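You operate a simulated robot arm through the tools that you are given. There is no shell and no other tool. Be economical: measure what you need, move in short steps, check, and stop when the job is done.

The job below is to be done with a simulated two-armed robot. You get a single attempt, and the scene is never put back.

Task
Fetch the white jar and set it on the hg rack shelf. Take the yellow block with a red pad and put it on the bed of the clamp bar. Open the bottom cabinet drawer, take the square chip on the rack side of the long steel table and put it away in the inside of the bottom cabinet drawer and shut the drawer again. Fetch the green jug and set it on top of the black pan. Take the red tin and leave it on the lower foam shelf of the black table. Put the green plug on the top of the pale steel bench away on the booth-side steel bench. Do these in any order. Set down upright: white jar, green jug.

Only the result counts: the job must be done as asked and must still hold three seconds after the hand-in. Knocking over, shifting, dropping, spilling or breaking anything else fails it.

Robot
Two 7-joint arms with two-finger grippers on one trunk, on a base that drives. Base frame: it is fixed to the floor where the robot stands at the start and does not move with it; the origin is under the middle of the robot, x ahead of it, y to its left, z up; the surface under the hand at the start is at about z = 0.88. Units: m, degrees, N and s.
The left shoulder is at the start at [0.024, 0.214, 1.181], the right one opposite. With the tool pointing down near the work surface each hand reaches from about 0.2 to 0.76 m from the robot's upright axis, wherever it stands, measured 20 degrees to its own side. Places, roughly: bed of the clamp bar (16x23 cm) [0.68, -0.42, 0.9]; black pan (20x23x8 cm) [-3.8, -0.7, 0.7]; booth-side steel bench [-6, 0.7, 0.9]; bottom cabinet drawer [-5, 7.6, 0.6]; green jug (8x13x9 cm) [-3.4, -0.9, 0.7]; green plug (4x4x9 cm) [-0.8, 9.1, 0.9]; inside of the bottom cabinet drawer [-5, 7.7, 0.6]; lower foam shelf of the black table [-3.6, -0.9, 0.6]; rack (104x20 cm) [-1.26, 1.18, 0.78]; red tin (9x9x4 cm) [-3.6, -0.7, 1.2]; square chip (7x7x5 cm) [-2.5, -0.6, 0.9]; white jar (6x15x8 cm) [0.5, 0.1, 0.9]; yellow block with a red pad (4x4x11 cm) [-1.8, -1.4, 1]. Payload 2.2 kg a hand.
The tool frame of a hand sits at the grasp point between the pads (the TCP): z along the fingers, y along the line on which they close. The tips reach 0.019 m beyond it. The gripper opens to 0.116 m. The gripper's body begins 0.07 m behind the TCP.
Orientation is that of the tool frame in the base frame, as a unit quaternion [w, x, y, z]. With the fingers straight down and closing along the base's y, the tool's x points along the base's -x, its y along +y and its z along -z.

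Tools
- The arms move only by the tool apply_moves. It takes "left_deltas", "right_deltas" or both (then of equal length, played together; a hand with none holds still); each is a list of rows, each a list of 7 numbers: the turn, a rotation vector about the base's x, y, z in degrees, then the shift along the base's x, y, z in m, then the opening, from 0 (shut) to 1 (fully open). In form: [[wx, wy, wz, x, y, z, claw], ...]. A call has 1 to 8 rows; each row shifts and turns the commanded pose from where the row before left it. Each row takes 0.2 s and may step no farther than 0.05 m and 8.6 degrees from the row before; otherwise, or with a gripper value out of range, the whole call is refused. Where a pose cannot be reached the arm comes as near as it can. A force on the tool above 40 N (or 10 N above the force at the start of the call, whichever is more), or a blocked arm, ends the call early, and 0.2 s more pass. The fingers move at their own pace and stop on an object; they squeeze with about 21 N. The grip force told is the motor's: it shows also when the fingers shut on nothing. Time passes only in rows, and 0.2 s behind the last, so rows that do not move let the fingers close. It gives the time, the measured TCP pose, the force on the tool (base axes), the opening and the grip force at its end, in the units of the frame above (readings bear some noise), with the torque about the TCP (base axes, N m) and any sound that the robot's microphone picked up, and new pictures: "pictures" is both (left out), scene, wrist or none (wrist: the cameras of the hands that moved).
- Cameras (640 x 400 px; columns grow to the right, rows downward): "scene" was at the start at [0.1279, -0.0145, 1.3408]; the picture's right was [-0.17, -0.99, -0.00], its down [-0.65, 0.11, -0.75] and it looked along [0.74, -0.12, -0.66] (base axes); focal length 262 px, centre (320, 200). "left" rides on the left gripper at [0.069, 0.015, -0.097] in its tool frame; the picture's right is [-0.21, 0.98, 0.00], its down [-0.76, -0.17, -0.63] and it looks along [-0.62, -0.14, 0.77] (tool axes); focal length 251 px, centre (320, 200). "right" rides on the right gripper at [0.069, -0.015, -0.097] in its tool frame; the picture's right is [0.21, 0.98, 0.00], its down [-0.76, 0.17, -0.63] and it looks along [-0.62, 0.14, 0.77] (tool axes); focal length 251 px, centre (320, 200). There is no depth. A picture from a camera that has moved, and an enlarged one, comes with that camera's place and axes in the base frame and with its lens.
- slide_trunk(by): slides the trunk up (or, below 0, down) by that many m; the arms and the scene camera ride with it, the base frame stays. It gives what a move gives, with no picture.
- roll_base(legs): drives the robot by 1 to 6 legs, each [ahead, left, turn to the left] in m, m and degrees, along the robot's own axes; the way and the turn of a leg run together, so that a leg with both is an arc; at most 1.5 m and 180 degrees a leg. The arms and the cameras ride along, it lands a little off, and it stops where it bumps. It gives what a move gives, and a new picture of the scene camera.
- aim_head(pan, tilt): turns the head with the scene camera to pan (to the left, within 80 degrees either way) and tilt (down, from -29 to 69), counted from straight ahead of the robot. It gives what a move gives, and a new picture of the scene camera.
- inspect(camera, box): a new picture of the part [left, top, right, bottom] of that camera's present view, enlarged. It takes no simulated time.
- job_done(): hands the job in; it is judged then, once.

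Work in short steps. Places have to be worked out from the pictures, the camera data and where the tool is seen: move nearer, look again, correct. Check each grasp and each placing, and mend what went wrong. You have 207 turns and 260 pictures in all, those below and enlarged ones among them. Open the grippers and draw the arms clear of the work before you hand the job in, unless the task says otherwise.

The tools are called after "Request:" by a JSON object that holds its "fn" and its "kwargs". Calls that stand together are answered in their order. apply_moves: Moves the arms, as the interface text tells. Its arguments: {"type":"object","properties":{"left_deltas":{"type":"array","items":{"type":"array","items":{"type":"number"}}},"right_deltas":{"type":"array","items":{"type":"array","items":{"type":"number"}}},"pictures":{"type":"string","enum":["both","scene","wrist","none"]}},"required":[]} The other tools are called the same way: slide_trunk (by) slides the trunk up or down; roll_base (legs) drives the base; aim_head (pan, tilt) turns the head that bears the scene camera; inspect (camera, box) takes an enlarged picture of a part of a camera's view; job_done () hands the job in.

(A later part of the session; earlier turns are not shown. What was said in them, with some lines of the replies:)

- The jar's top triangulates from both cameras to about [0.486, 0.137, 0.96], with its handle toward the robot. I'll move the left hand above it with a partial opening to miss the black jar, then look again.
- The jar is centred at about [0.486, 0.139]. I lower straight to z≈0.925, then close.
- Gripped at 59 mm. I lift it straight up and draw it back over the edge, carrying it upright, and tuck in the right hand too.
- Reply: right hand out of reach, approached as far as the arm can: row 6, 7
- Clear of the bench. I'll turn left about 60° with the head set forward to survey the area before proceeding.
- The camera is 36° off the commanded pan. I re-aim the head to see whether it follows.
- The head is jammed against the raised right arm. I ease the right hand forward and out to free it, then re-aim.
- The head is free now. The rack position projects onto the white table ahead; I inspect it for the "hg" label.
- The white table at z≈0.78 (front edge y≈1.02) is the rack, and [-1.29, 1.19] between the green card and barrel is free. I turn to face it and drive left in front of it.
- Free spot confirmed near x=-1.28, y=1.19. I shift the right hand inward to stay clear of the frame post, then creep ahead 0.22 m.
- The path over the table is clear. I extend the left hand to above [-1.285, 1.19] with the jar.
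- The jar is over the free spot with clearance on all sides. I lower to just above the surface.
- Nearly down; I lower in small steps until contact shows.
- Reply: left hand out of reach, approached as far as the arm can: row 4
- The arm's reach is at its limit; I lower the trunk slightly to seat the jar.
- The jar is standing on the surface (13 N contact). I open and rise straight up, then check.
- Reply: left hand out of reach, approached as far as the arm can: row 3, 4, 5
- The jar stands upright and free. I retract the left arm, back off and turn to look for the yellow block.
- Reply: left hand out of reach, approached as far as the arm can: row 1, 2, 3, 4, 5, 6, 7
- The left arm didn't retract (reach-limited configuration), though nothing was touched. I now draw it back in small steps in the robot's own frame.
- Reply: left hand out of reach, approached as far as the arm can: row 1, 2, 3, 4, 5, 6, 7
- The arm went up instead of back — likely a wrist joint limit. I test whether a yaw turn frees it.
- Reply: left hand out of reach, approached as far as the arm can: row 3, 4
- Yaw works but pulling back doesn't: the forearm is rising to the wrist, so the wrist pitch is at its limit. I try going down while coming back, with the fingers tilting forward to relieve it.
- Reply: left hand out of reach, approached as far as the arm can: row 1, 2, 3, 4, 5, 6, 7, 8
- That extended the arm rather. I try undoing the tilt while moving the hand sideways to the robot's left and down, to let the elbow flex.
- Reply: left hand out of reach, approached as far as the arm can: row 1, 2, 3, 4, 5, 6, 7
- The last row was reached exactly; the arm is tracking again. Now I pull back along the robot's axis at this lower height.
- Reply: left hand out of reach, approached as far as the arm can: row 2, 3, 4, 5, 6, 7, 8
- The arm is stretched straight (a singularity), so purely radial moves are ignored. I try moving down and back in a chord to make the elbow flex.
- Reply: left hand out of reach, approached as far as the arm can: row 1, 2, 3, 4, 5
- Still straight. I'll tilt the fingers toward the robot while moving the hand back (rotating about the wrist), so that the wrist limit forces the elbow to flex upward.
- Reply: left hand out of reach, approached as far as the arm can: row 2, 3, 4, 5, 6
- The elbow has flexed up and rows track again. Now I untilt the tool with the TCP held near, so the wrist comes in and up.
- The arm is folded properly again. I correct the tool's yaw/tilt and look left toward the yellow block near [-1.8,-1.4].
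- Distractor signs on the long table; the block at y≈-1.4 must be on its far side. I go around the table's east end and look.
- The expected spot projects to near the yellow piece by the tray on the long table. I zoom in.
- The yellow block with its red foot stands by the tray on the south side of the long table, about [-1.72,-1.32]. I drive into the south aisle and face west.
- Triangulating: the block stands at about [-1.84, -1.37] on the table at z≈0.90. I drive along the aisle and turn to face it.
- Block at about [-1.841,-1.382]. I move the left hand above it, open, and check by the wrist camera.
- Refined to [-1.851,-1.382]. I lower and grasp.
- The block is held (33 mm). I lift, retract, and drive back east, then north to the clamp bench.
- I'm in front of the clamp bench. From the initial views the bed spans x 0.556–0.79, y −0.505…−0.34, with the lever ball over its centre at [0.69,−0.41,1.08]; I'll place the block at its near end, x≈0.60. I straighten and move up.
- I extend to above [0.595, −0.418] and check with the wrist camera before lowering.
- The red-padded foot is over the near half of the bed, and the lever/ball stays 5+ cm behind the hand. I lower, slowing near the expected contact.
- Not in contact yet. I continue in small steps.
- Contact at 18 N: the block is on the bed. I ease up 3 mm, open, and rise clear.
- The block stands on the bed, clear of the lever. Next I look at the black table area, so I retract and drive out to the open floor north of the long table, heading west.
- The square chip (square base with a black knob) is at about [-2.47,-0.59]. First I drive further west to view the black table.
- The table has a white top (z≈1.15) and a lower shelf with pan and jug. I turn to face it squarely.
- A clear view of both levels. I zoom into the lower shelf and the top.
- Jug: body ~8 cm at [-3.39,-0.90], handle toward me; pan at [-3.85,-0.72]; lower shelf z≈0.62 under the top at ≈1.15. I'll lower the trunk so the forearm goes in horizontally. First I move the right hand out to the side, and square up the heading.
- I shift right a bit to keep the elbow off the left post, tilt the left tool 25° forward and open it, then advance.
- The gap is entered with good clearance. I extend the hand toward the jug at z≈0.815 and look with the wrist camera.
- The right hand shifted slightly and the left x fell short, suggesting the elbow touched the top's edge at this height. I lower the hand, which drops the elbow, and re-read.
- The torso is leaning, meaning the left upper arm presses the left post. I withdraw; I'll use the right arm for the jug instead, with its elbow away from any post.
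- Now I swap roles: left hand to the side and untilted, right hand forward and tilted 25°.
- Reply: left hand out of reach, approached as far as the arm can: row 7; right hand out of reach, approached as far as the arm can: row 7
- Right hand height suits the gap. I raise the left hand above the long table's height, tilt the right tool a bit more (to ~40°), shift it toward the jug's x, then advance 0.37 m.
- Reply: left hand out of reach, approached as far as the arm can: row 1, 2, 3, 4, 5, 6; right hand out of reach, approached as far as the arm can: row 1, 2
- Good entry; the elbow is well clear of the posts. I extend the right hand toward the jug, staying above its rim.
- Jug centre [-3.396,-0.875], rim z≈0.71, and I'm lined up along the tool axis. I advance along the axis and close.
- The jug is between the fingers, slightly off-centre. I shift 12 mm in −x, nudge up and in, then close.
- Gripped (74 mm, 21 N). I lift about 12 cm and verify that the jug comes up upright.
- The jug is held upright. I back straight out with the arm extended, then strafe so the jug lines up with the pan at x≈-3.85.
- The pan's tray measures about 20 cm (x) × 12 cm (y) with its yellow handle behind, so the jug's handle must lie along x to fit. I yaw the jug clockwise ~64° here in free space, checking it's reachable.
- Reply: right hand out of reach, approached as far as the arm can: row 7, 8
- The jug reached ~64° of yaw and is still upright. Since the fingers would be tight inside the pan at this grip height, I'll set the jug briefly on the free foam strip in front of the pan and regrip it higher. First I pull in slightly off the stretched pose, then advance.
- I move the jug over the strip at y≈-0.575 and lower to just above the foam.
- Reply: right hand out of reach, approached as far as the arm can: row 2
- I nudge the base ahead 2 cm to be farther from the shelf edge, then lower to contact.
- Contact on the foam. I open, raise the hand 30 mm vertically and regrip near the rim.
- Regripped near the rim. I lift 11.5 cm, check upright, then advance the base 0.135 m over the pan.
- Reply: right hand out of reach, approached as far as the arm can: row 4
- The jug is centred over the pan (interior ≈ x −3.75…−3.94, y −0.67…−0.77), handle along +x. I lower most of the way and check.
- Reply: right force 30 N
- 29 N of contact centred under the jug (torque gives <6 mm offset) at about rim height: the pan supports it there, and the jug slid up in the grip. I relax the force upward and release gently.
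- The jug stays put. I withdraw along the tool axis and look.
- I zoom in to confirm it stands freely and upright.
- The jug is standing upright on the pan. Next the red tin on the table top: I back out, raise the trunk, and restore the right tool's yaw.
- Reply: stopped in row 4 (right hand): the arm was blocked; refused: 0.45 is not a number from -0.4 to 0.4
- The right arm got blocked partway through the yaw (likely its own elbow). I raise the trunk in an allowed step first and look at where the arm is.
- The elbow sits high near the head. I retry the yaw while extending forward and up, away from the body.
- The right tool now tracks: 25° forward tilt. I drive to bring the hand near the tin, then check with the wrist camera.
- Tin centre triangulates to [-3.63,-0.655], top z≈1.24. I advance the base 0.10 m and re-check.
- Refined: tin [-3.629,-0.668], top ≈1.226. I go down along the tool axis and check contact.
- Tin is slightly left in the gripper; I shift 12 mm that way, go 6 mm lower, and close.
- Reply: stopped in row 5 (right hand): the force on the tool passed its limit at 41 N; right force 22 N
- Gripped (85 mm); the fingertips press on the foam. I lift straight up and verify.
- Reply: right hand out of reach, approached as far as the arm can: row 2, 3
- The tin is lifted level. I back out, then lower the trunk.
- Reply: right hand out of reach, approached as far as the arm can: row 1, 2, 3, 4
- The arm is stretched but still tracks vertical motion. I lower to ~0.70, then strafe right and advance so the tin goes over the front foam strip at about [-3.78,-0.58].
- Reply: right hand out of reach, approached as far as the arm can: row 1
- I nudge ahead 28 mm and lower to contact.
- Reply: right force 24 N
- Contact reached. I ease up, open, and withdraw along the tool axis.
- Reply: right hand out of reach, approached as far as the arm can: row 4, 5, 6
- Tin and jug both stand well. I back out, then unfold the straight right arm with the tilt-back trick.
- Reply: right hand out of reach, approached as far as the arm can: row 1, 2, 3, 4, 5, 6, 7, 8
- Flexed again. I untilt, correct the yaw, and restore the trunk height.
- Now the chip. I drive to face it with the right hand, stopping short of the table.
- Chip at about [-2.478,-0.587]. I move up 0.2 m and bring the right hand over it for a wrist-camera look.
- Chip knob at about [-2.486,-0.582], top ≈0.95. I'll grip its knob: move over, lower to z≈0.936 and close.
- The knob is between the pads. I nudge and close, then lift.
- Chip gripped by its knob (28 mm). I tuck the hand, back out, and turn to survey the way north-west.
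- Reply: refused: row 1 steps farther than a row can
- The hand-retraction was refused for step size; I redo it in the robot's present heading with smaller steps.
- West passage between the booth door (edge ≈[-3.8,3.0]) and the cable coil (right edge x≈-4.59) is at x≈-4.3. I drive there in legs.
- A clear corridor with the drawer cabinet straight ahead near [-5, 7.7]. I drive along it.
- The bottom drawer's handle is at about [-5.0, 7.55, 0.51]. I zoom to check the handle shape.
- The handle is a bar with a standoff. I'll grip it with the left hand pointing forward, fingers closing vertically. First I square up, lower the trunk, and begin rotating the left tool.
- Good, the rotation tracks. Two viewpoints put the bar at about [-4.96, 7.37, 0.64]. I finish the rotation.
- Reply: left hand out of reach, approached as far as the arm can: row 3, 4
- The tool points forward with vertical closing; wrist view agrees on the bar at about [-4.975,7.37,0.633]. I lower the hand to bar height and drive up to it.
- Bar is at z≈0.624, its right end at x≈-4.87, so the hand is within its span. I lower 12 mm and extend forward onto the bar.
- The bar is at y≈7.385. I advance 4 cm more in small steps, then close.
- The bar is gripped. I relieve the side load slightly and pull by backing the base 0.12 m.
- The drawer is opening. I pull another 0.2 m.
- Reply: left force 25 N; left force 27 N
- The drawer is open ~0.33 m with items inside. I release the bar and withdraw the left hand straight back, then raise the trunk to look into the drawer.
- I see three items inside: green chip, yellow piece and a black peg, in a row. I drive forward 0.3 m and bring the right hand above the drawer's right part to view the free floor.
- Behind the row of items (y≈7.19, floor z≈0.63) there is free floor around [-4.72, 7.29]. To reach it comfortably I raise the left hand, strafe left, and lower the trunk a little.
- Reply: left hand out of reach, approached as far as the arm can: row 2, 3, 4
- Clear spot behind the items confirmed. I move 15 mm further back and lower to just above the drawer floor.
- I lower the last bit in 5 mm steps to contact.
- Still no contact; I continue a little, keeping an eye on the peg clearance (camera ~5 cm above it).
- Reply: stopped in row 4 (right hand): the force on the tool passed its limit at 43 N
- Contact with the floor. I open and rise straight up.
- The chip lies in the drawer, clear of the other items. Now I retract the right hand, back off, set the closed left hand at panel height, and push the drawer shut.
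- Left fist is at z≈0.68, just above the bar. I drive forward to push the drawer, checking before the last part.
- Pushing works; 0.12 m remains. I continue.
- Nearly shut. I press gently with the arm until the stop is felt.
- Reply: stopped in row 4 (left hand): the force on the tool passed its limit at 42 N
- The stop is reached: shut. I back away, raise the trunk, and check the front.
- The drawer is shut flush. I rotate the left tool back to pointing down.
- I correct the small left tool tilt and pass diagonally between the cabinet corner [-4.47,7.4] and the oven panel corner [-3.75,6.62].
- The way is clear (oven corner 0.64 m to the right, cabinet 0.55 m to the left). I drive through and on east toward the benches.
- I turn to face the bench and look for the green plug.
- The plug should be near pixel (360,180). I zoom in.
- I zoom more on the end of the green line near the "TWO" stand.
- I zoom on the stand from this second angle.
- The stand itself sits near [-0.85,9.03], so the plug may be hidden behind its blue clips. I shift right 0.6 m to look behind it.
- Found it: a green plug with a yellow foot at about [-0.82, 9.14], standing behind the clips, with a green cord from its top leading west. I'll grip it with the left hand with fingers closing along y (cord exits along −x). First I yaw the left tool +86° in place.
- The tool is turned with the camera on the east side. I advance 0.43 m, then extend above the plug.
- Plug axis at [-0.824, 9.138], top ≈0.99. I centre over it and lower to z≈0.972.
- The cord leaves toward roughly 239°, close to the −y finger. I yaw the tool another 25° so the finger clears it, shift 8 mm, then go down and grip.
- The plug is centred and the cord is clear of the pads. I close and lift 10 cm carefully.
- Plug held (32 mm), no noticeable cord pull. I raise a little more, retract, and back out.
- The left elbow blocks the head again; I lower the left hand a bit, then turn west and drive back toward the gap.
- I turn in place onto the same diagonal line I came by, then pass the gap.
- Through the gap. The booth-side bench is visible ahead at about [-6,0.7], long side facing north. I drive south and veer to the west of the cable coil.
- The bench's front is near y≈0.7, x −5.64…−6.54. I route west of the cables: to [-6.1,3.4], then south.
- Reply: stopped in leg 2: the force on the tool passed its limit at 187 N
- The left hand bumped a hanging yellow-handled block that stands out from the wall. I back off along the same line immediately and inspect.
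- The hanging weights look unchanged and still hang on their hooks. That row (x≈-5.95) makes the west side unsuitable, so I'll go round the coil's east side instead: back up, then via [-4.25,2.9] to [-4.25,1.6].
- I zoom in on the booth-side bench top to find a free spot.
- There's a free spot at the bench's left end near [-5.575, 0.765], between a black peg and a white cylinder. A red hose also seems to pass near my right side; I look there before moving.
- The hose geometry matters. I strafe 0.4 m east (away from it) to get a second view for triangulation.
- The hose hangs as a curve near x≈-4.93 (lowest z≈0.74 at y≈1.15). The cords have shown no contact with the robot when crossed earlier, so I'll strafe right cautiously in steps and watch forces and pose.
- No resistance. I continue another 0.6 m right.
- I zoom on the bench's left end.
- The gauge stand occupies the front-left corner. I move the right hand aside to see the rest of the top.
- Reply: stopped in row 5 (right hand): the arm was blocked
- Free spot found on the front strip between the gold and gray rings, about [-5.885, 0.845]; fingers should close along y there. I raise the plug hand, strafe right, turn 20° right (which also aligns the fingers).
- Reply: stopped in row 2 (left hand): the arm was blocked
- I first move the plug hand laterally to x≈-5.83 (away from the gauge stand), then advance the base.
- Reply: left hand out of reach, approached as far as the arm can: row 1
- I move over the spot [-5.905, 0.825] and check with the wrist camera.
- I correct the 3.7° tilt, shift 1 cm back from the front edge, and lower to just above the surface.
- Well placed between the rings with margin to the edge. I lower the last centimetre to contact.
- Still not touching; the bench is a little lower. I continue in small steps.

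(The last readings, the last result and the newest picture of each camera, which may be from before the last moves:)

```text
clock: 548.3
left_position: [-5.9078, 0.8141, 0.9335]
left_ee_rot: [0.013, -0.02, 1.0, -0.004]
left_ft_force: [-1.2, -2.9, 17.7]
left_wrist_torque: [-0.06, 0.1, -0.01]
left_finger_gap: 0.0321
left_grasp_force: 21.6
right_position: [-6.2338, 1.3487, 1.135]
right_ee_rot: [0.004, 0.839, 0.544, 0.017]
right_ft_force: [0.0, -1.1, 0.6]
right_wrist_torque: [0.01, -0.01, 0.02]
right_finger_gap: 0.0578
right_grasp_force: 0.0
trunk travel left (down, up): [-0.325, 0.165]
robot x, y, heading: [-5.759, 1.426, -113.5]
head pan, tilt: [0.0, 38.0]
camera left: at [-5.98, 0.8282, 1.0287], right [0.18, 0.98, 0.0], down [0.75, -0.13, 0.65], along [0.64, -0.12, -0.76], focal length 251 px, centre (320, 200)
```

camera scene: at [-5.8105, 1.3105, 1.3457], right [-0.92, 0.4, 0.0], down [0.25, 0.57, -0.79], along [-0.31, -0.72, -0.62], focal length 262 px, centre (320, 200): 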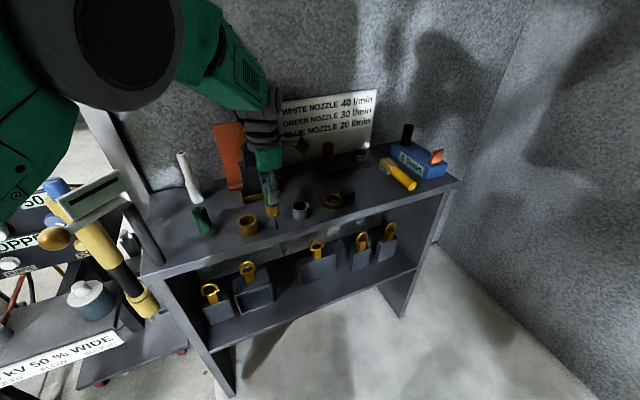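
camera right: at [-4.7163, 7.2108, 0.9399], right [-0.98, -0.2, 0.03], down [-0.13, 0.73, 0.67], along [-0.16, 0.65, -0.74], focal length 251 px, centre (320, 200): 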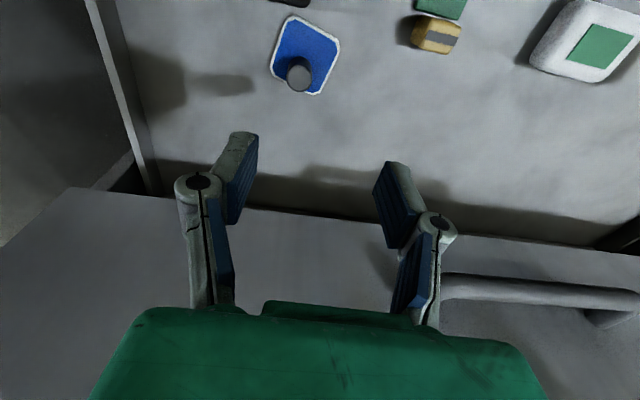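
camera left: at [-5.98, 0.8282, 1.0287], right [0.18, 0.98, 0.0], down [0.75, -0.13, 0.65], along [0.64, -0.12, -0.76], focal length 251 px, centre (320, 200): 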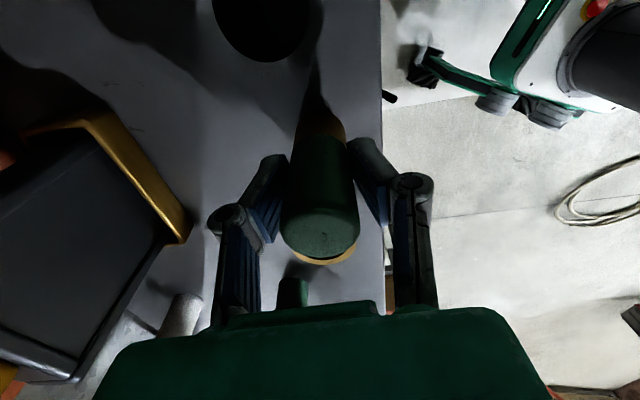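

Contact at 18 N: the plug stands on the bench. I ease off, open, and rise straight up.

Request:
{"fn": "apply_moves", "kwargs": {"left_deltas": [[0, 0, 0, 0, 0, 0.003, 0], [0, 0, 0, 0, 0, 0, 0.5], [0, 0, 0, 0, 0, 0, 0.55], [0, 0, 0, 0, 0, 0.03, 0.55], [0, 0, 0, 0, 0, 0.04, 0.55], [0, 0, 0, 0, 0, 0.045, 0.55], [0, 0, 0, 0, 0, 0.045, 0.55]]}}

```text
clock: 549.9
left_position: [-5.8983, 0.8074, 1.0906]
left_ee_rot: [0.009, -0.031, 0.999, 0.008]
left_ft_force: [-0.3, -0.4, 0.4]
left_wrist_torque: [-0.02, 0.01, 0.01]
left_finger_gap: 0.0637
left_grasp_force: 0.0
right_position: [-6.2335, 1.348, 1.1336]
right_ee_rot: [0.002, 0.84, 0.542, 0.018]
right_ft_force: [0.6, -0.2, -0.6]
right_wrist_torque: [0.02, -0.01, 0.06]
right_finger_gap: 0.0578
right_grasp_force: 0.1
trunk travel left (down, up): [-0.325, 0.165]
robot x, y, heading: [-5.7561, 1.4291, -113.4]
head pan, tilt: [0.0, 38.0]
camera scene: at [-5.8117, 1.3123, 1.3458], right [-0.92, 0.4, 0.0], down [0.25, 0.57, -0.79], along [-0.31, -0.72, -0.62], focal length 262 px, centre (320, 200)
camera left: at [-5.9699, 0.8175, 1.1858], right [0.15, 0.99, 0.02], down [0.75, -0.13, 0.64], along [0.64, -0.08, -0.76], focal length 251 px, centre (320, 200)
```

scene: 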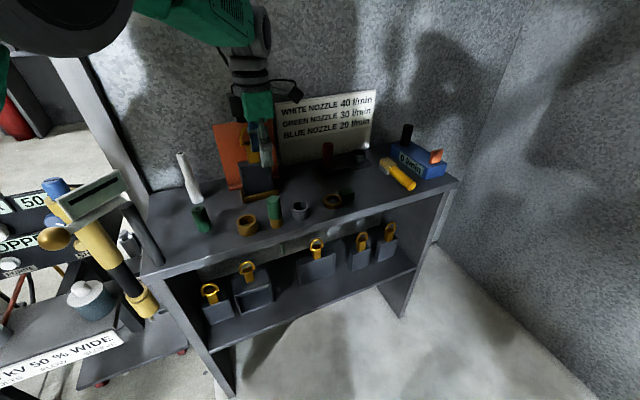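
left: 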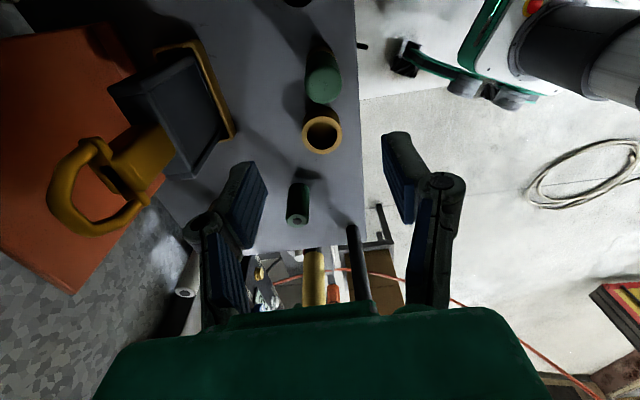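

The plug stands between the rings, cleanly released. I rise, retract and back clear, leaving grippers open.

Request:
{"fn": "apply_moves", "kwargs": {"left_deltas": [[0, 0, 0, 0, 0, 0.04, 0.6], [0, 0, 0, 0, 0, 0.04, 0.6], [0, 0, 0, 0, 0.03, 0.02, 0.6], [0, 0, 0, 0.01, 0.04, 0, 0.6], [0, 0, 0, 0.01, 0.04, 0, 0.6]], "right_deltas": [[0, 0, 0, 0, 0, 0, 0.6], [0, 0, 0, 0, 0, 0, 0.6], [0, 0, 0, 0, 0, 0, 0.6], [0, 0, 0, 0, 0, 0, 0.6], [0, 0, 0, 0, 0, 0, 0.6]], "pictures": "none"}}

Request:
{"fn": "roll_base", "kwargs": {"legs": [[-0.2, 0, 0]]}}

Request:
{"fn": "inspect", "kwargs": {"camera": "scene", "box": [200, 100, 420, 260]}}

```text
clock: 550.9
left_position: [-5.87, 0.8749, 1.0703]
left_ee_rot: [0.046, -0.041, 0.991, 0.12]
left_ft_force: [0.0, 0.4, -1.5]
left_wrist_torque: [0.0, 0.01, -0.02]
left_finger_gap: 0.0697
left_grasp_force: 0.1
right_position: [-6.2319, 1.3477, 1.1328]
right_ee_rot: [0.0, 0.839, 0.543, 0.019]
right_ft_force: [0.2, -0.1, -0.7]
right_wrist_torque: [-0.01, -0.02, -0.04]
right_finger_gap: 0.0697
right_grasp_force: 0.1
trunk travel left (down, up): [-0.325, 0.165]
robot x, y, heading: [-5.7585, 1.4257, -113.8]
head pan, tilt: [0.0, 38.0]
stopped in row 5 (left hand): the arm was blocked; the commanded pose is now the measured one
```

```text
clock: 552.6
left_position: [-5.7729, 1.0601, 1.0664]
left_ee_rot: [0.039, -0.054, 0.989, 0.131]
left_ft_force: [-0.8, -0.3, -0.6]
left_wrist_torque: [0.0, -0.04, -0.03]
left_finger_gap: 0.0696
left_grasp_force: 0.1
right_position: [-6.1403, 1.543, 1.1204]
right_ee_rot: [-0.023, 0.839, 0.542, 0.047]
right_ft_force: [0.1, 0.3, 0.1]
right_wrist_torque: [0.01, 0.02, 0.0]
right_finger_gap: 0.0696
right_grasp_force: 0.0
trunk travel left (down, up): [-0.325, 0.165]
robot x, y, heading: [-5.6788, 1.6111, -113.4]
head pan, tilt: [0.0, 38.0]
stopped in leg 1: the robot was blocked; the commanded pose is now the measured one
camera scene: at [-5.7439, 1.4674, 1.3425], right [-0.92, 0.4, 0.0], down [0.26, 0.58, -0.77], along [-0.31, -0.71, -0.64], focal length 262 px, centre (320, 200)
```

scene: 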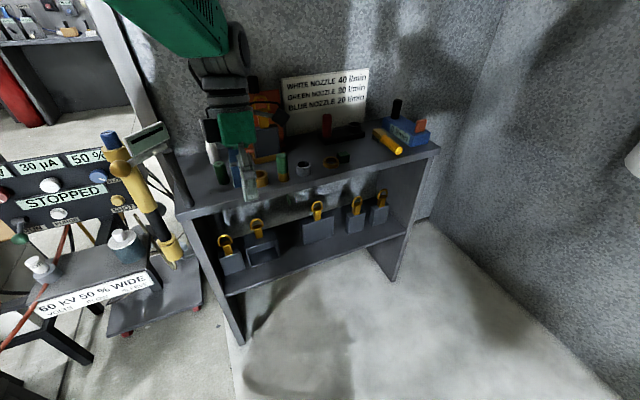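

```text
2.50 times, centred on (310, 180) of scene
camera zoom: at [-5.7439, 1.4674, 1.3425], right [-0.92, 0.4, 0.0], down [0.26, 0.58, -0.77], along [-0.31, -0.71, -0.64], focal length 656 px, centre (345, 250)
```

zoom: 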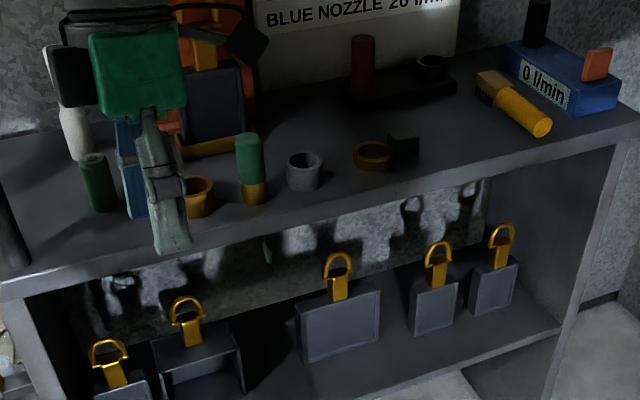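

All items on the bench stand; the plug is upright and the hands are clear. Something stopped the base behind, so I ease forward 3 cm to leave no contact and check behind-right quickly.

Request:
{"fn": "roll_base", "kwargs": {"legs": [[0.03, 0, 0]]}}

Request:
{"fn": "aim_head", "kwargs": {"pan": -78, "tilt": 15}}

```text
clock: 553.5
left_position: [-5.7829, 1.0439, 1.0713]
left_ee_rot: [0.038, -0.049, 0.99, 0.125]
left_ft_force: [0.0, -0.7, -0.1]
left_wrist_torque: [0.01, -0.01, 0.02]
left_finger_gap: 0.0696
left_grasp_force: 0.1
right_position: [-6.1485, 1.5261, 1.1267]
right_ee_rot: [-0.013, 0.84, 0.542, 0.033]
right_ft_force: [0.1, 0.5, -0.6]
right_wrist_torque: [0.03, 0.0, 0.01]
right_finger_gap: 0.0695
right_grasp_force: 0.1
trunk travel left (down, up): [-0.325, 0.165]
robot x, y, heading: [-5.6916, 1.5841, -113.7]
head pan, tilt: [0.0, 38.0]
camera scene: at [-5.7449, 1.465, 1.3453], right [-0.92, 0.4, 0.0], down [0.25, 0.57, -0.78], along [-0.31, -0.72, -0.62], focal length 262 px, centre (320, 200)
```

scene: 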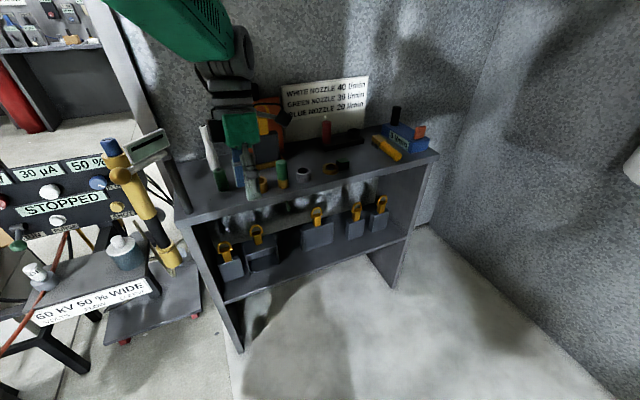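

```text
clock: 555.0
left_position: [-5.778, 1.0483, 1.0723]
left_ee_rot: [0.037, -0.05, 0.99, 0.124]
left_ft_force: [-1.1, 0.6, -0.8]
left_wrist_torque: [-0.02, 0.02, -0.01]
left_finger_gap: 0.0697
left_grasp_force: 0.0
right_position: [-6.1448, 1.5293, 1.1273]
right_ee_rot: [-0.016, 0.839, 0.542, 0.035]
right_ft_force: [0.2, -0.1, 0.5]
right_wrist_torque: [0.01, -0.01, -0.02]
right_finger_gap: 0.0697
right_grasp_force: 0.0
trunk travel left (down, up): [-0.325, 0.165]
robot x, y, heading: [-5.6839, 1.5844, -113.3]
head pan, tilt: [-78.0, 15.0]
camera scene: at [-5.8025, 1.5628, 1.3818], right [0.2, 0.98, 0.01], down [0.26, -0.05, -0.96], along [-0.94, 0.2, -0.26], focal length 262 px, centre (320, 200)
```

scene: 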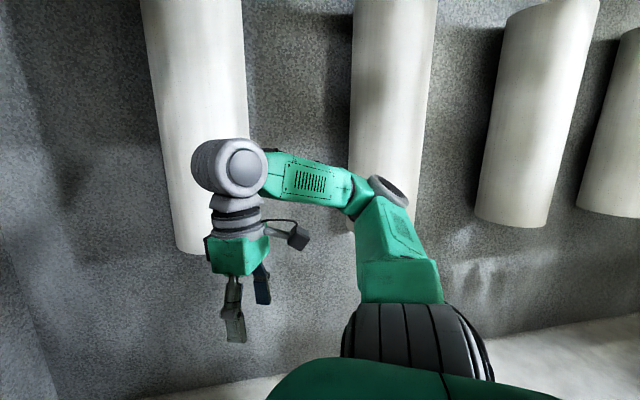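

Both grippers are open and the arms are clear. Everything I can still see from here stands in place, so I hand in.

Request:
{"fn": "job_done", "kwargs": {}}

```text
The job is handed in.
```

I placed all six items and handed the job in. I have not seen the result of the judging.

- **White jar:** upright on the white table, which I took to be the hg rack shelf because no "hg" label was visible.
- **Yellow block:** standing on the near end of the clamp bar's bed.
- **Square chip:** inside the bottom drawer, which is shut to its stop.
- **Green jug:** upright on the black pan. It rests at rim height, not on the pan's visible floor.
- **Red tin:** on the lower foam shelf, in front of the pan.
- **Green plug:** standing on the booth-side bench, between the gold and gray rings.

There were three contacts along the way. I can't rule out that something shifted:
- **Hanging weight by the booth:** the hand holding the plug hit it at 187 N. It still hung on its hook afterwards.
- **Black table's post:** the left arm pressed against it early on.
- **At the end:** the base was briefly blocked while backing away from the booth-side bench. I didn't see what it touched.
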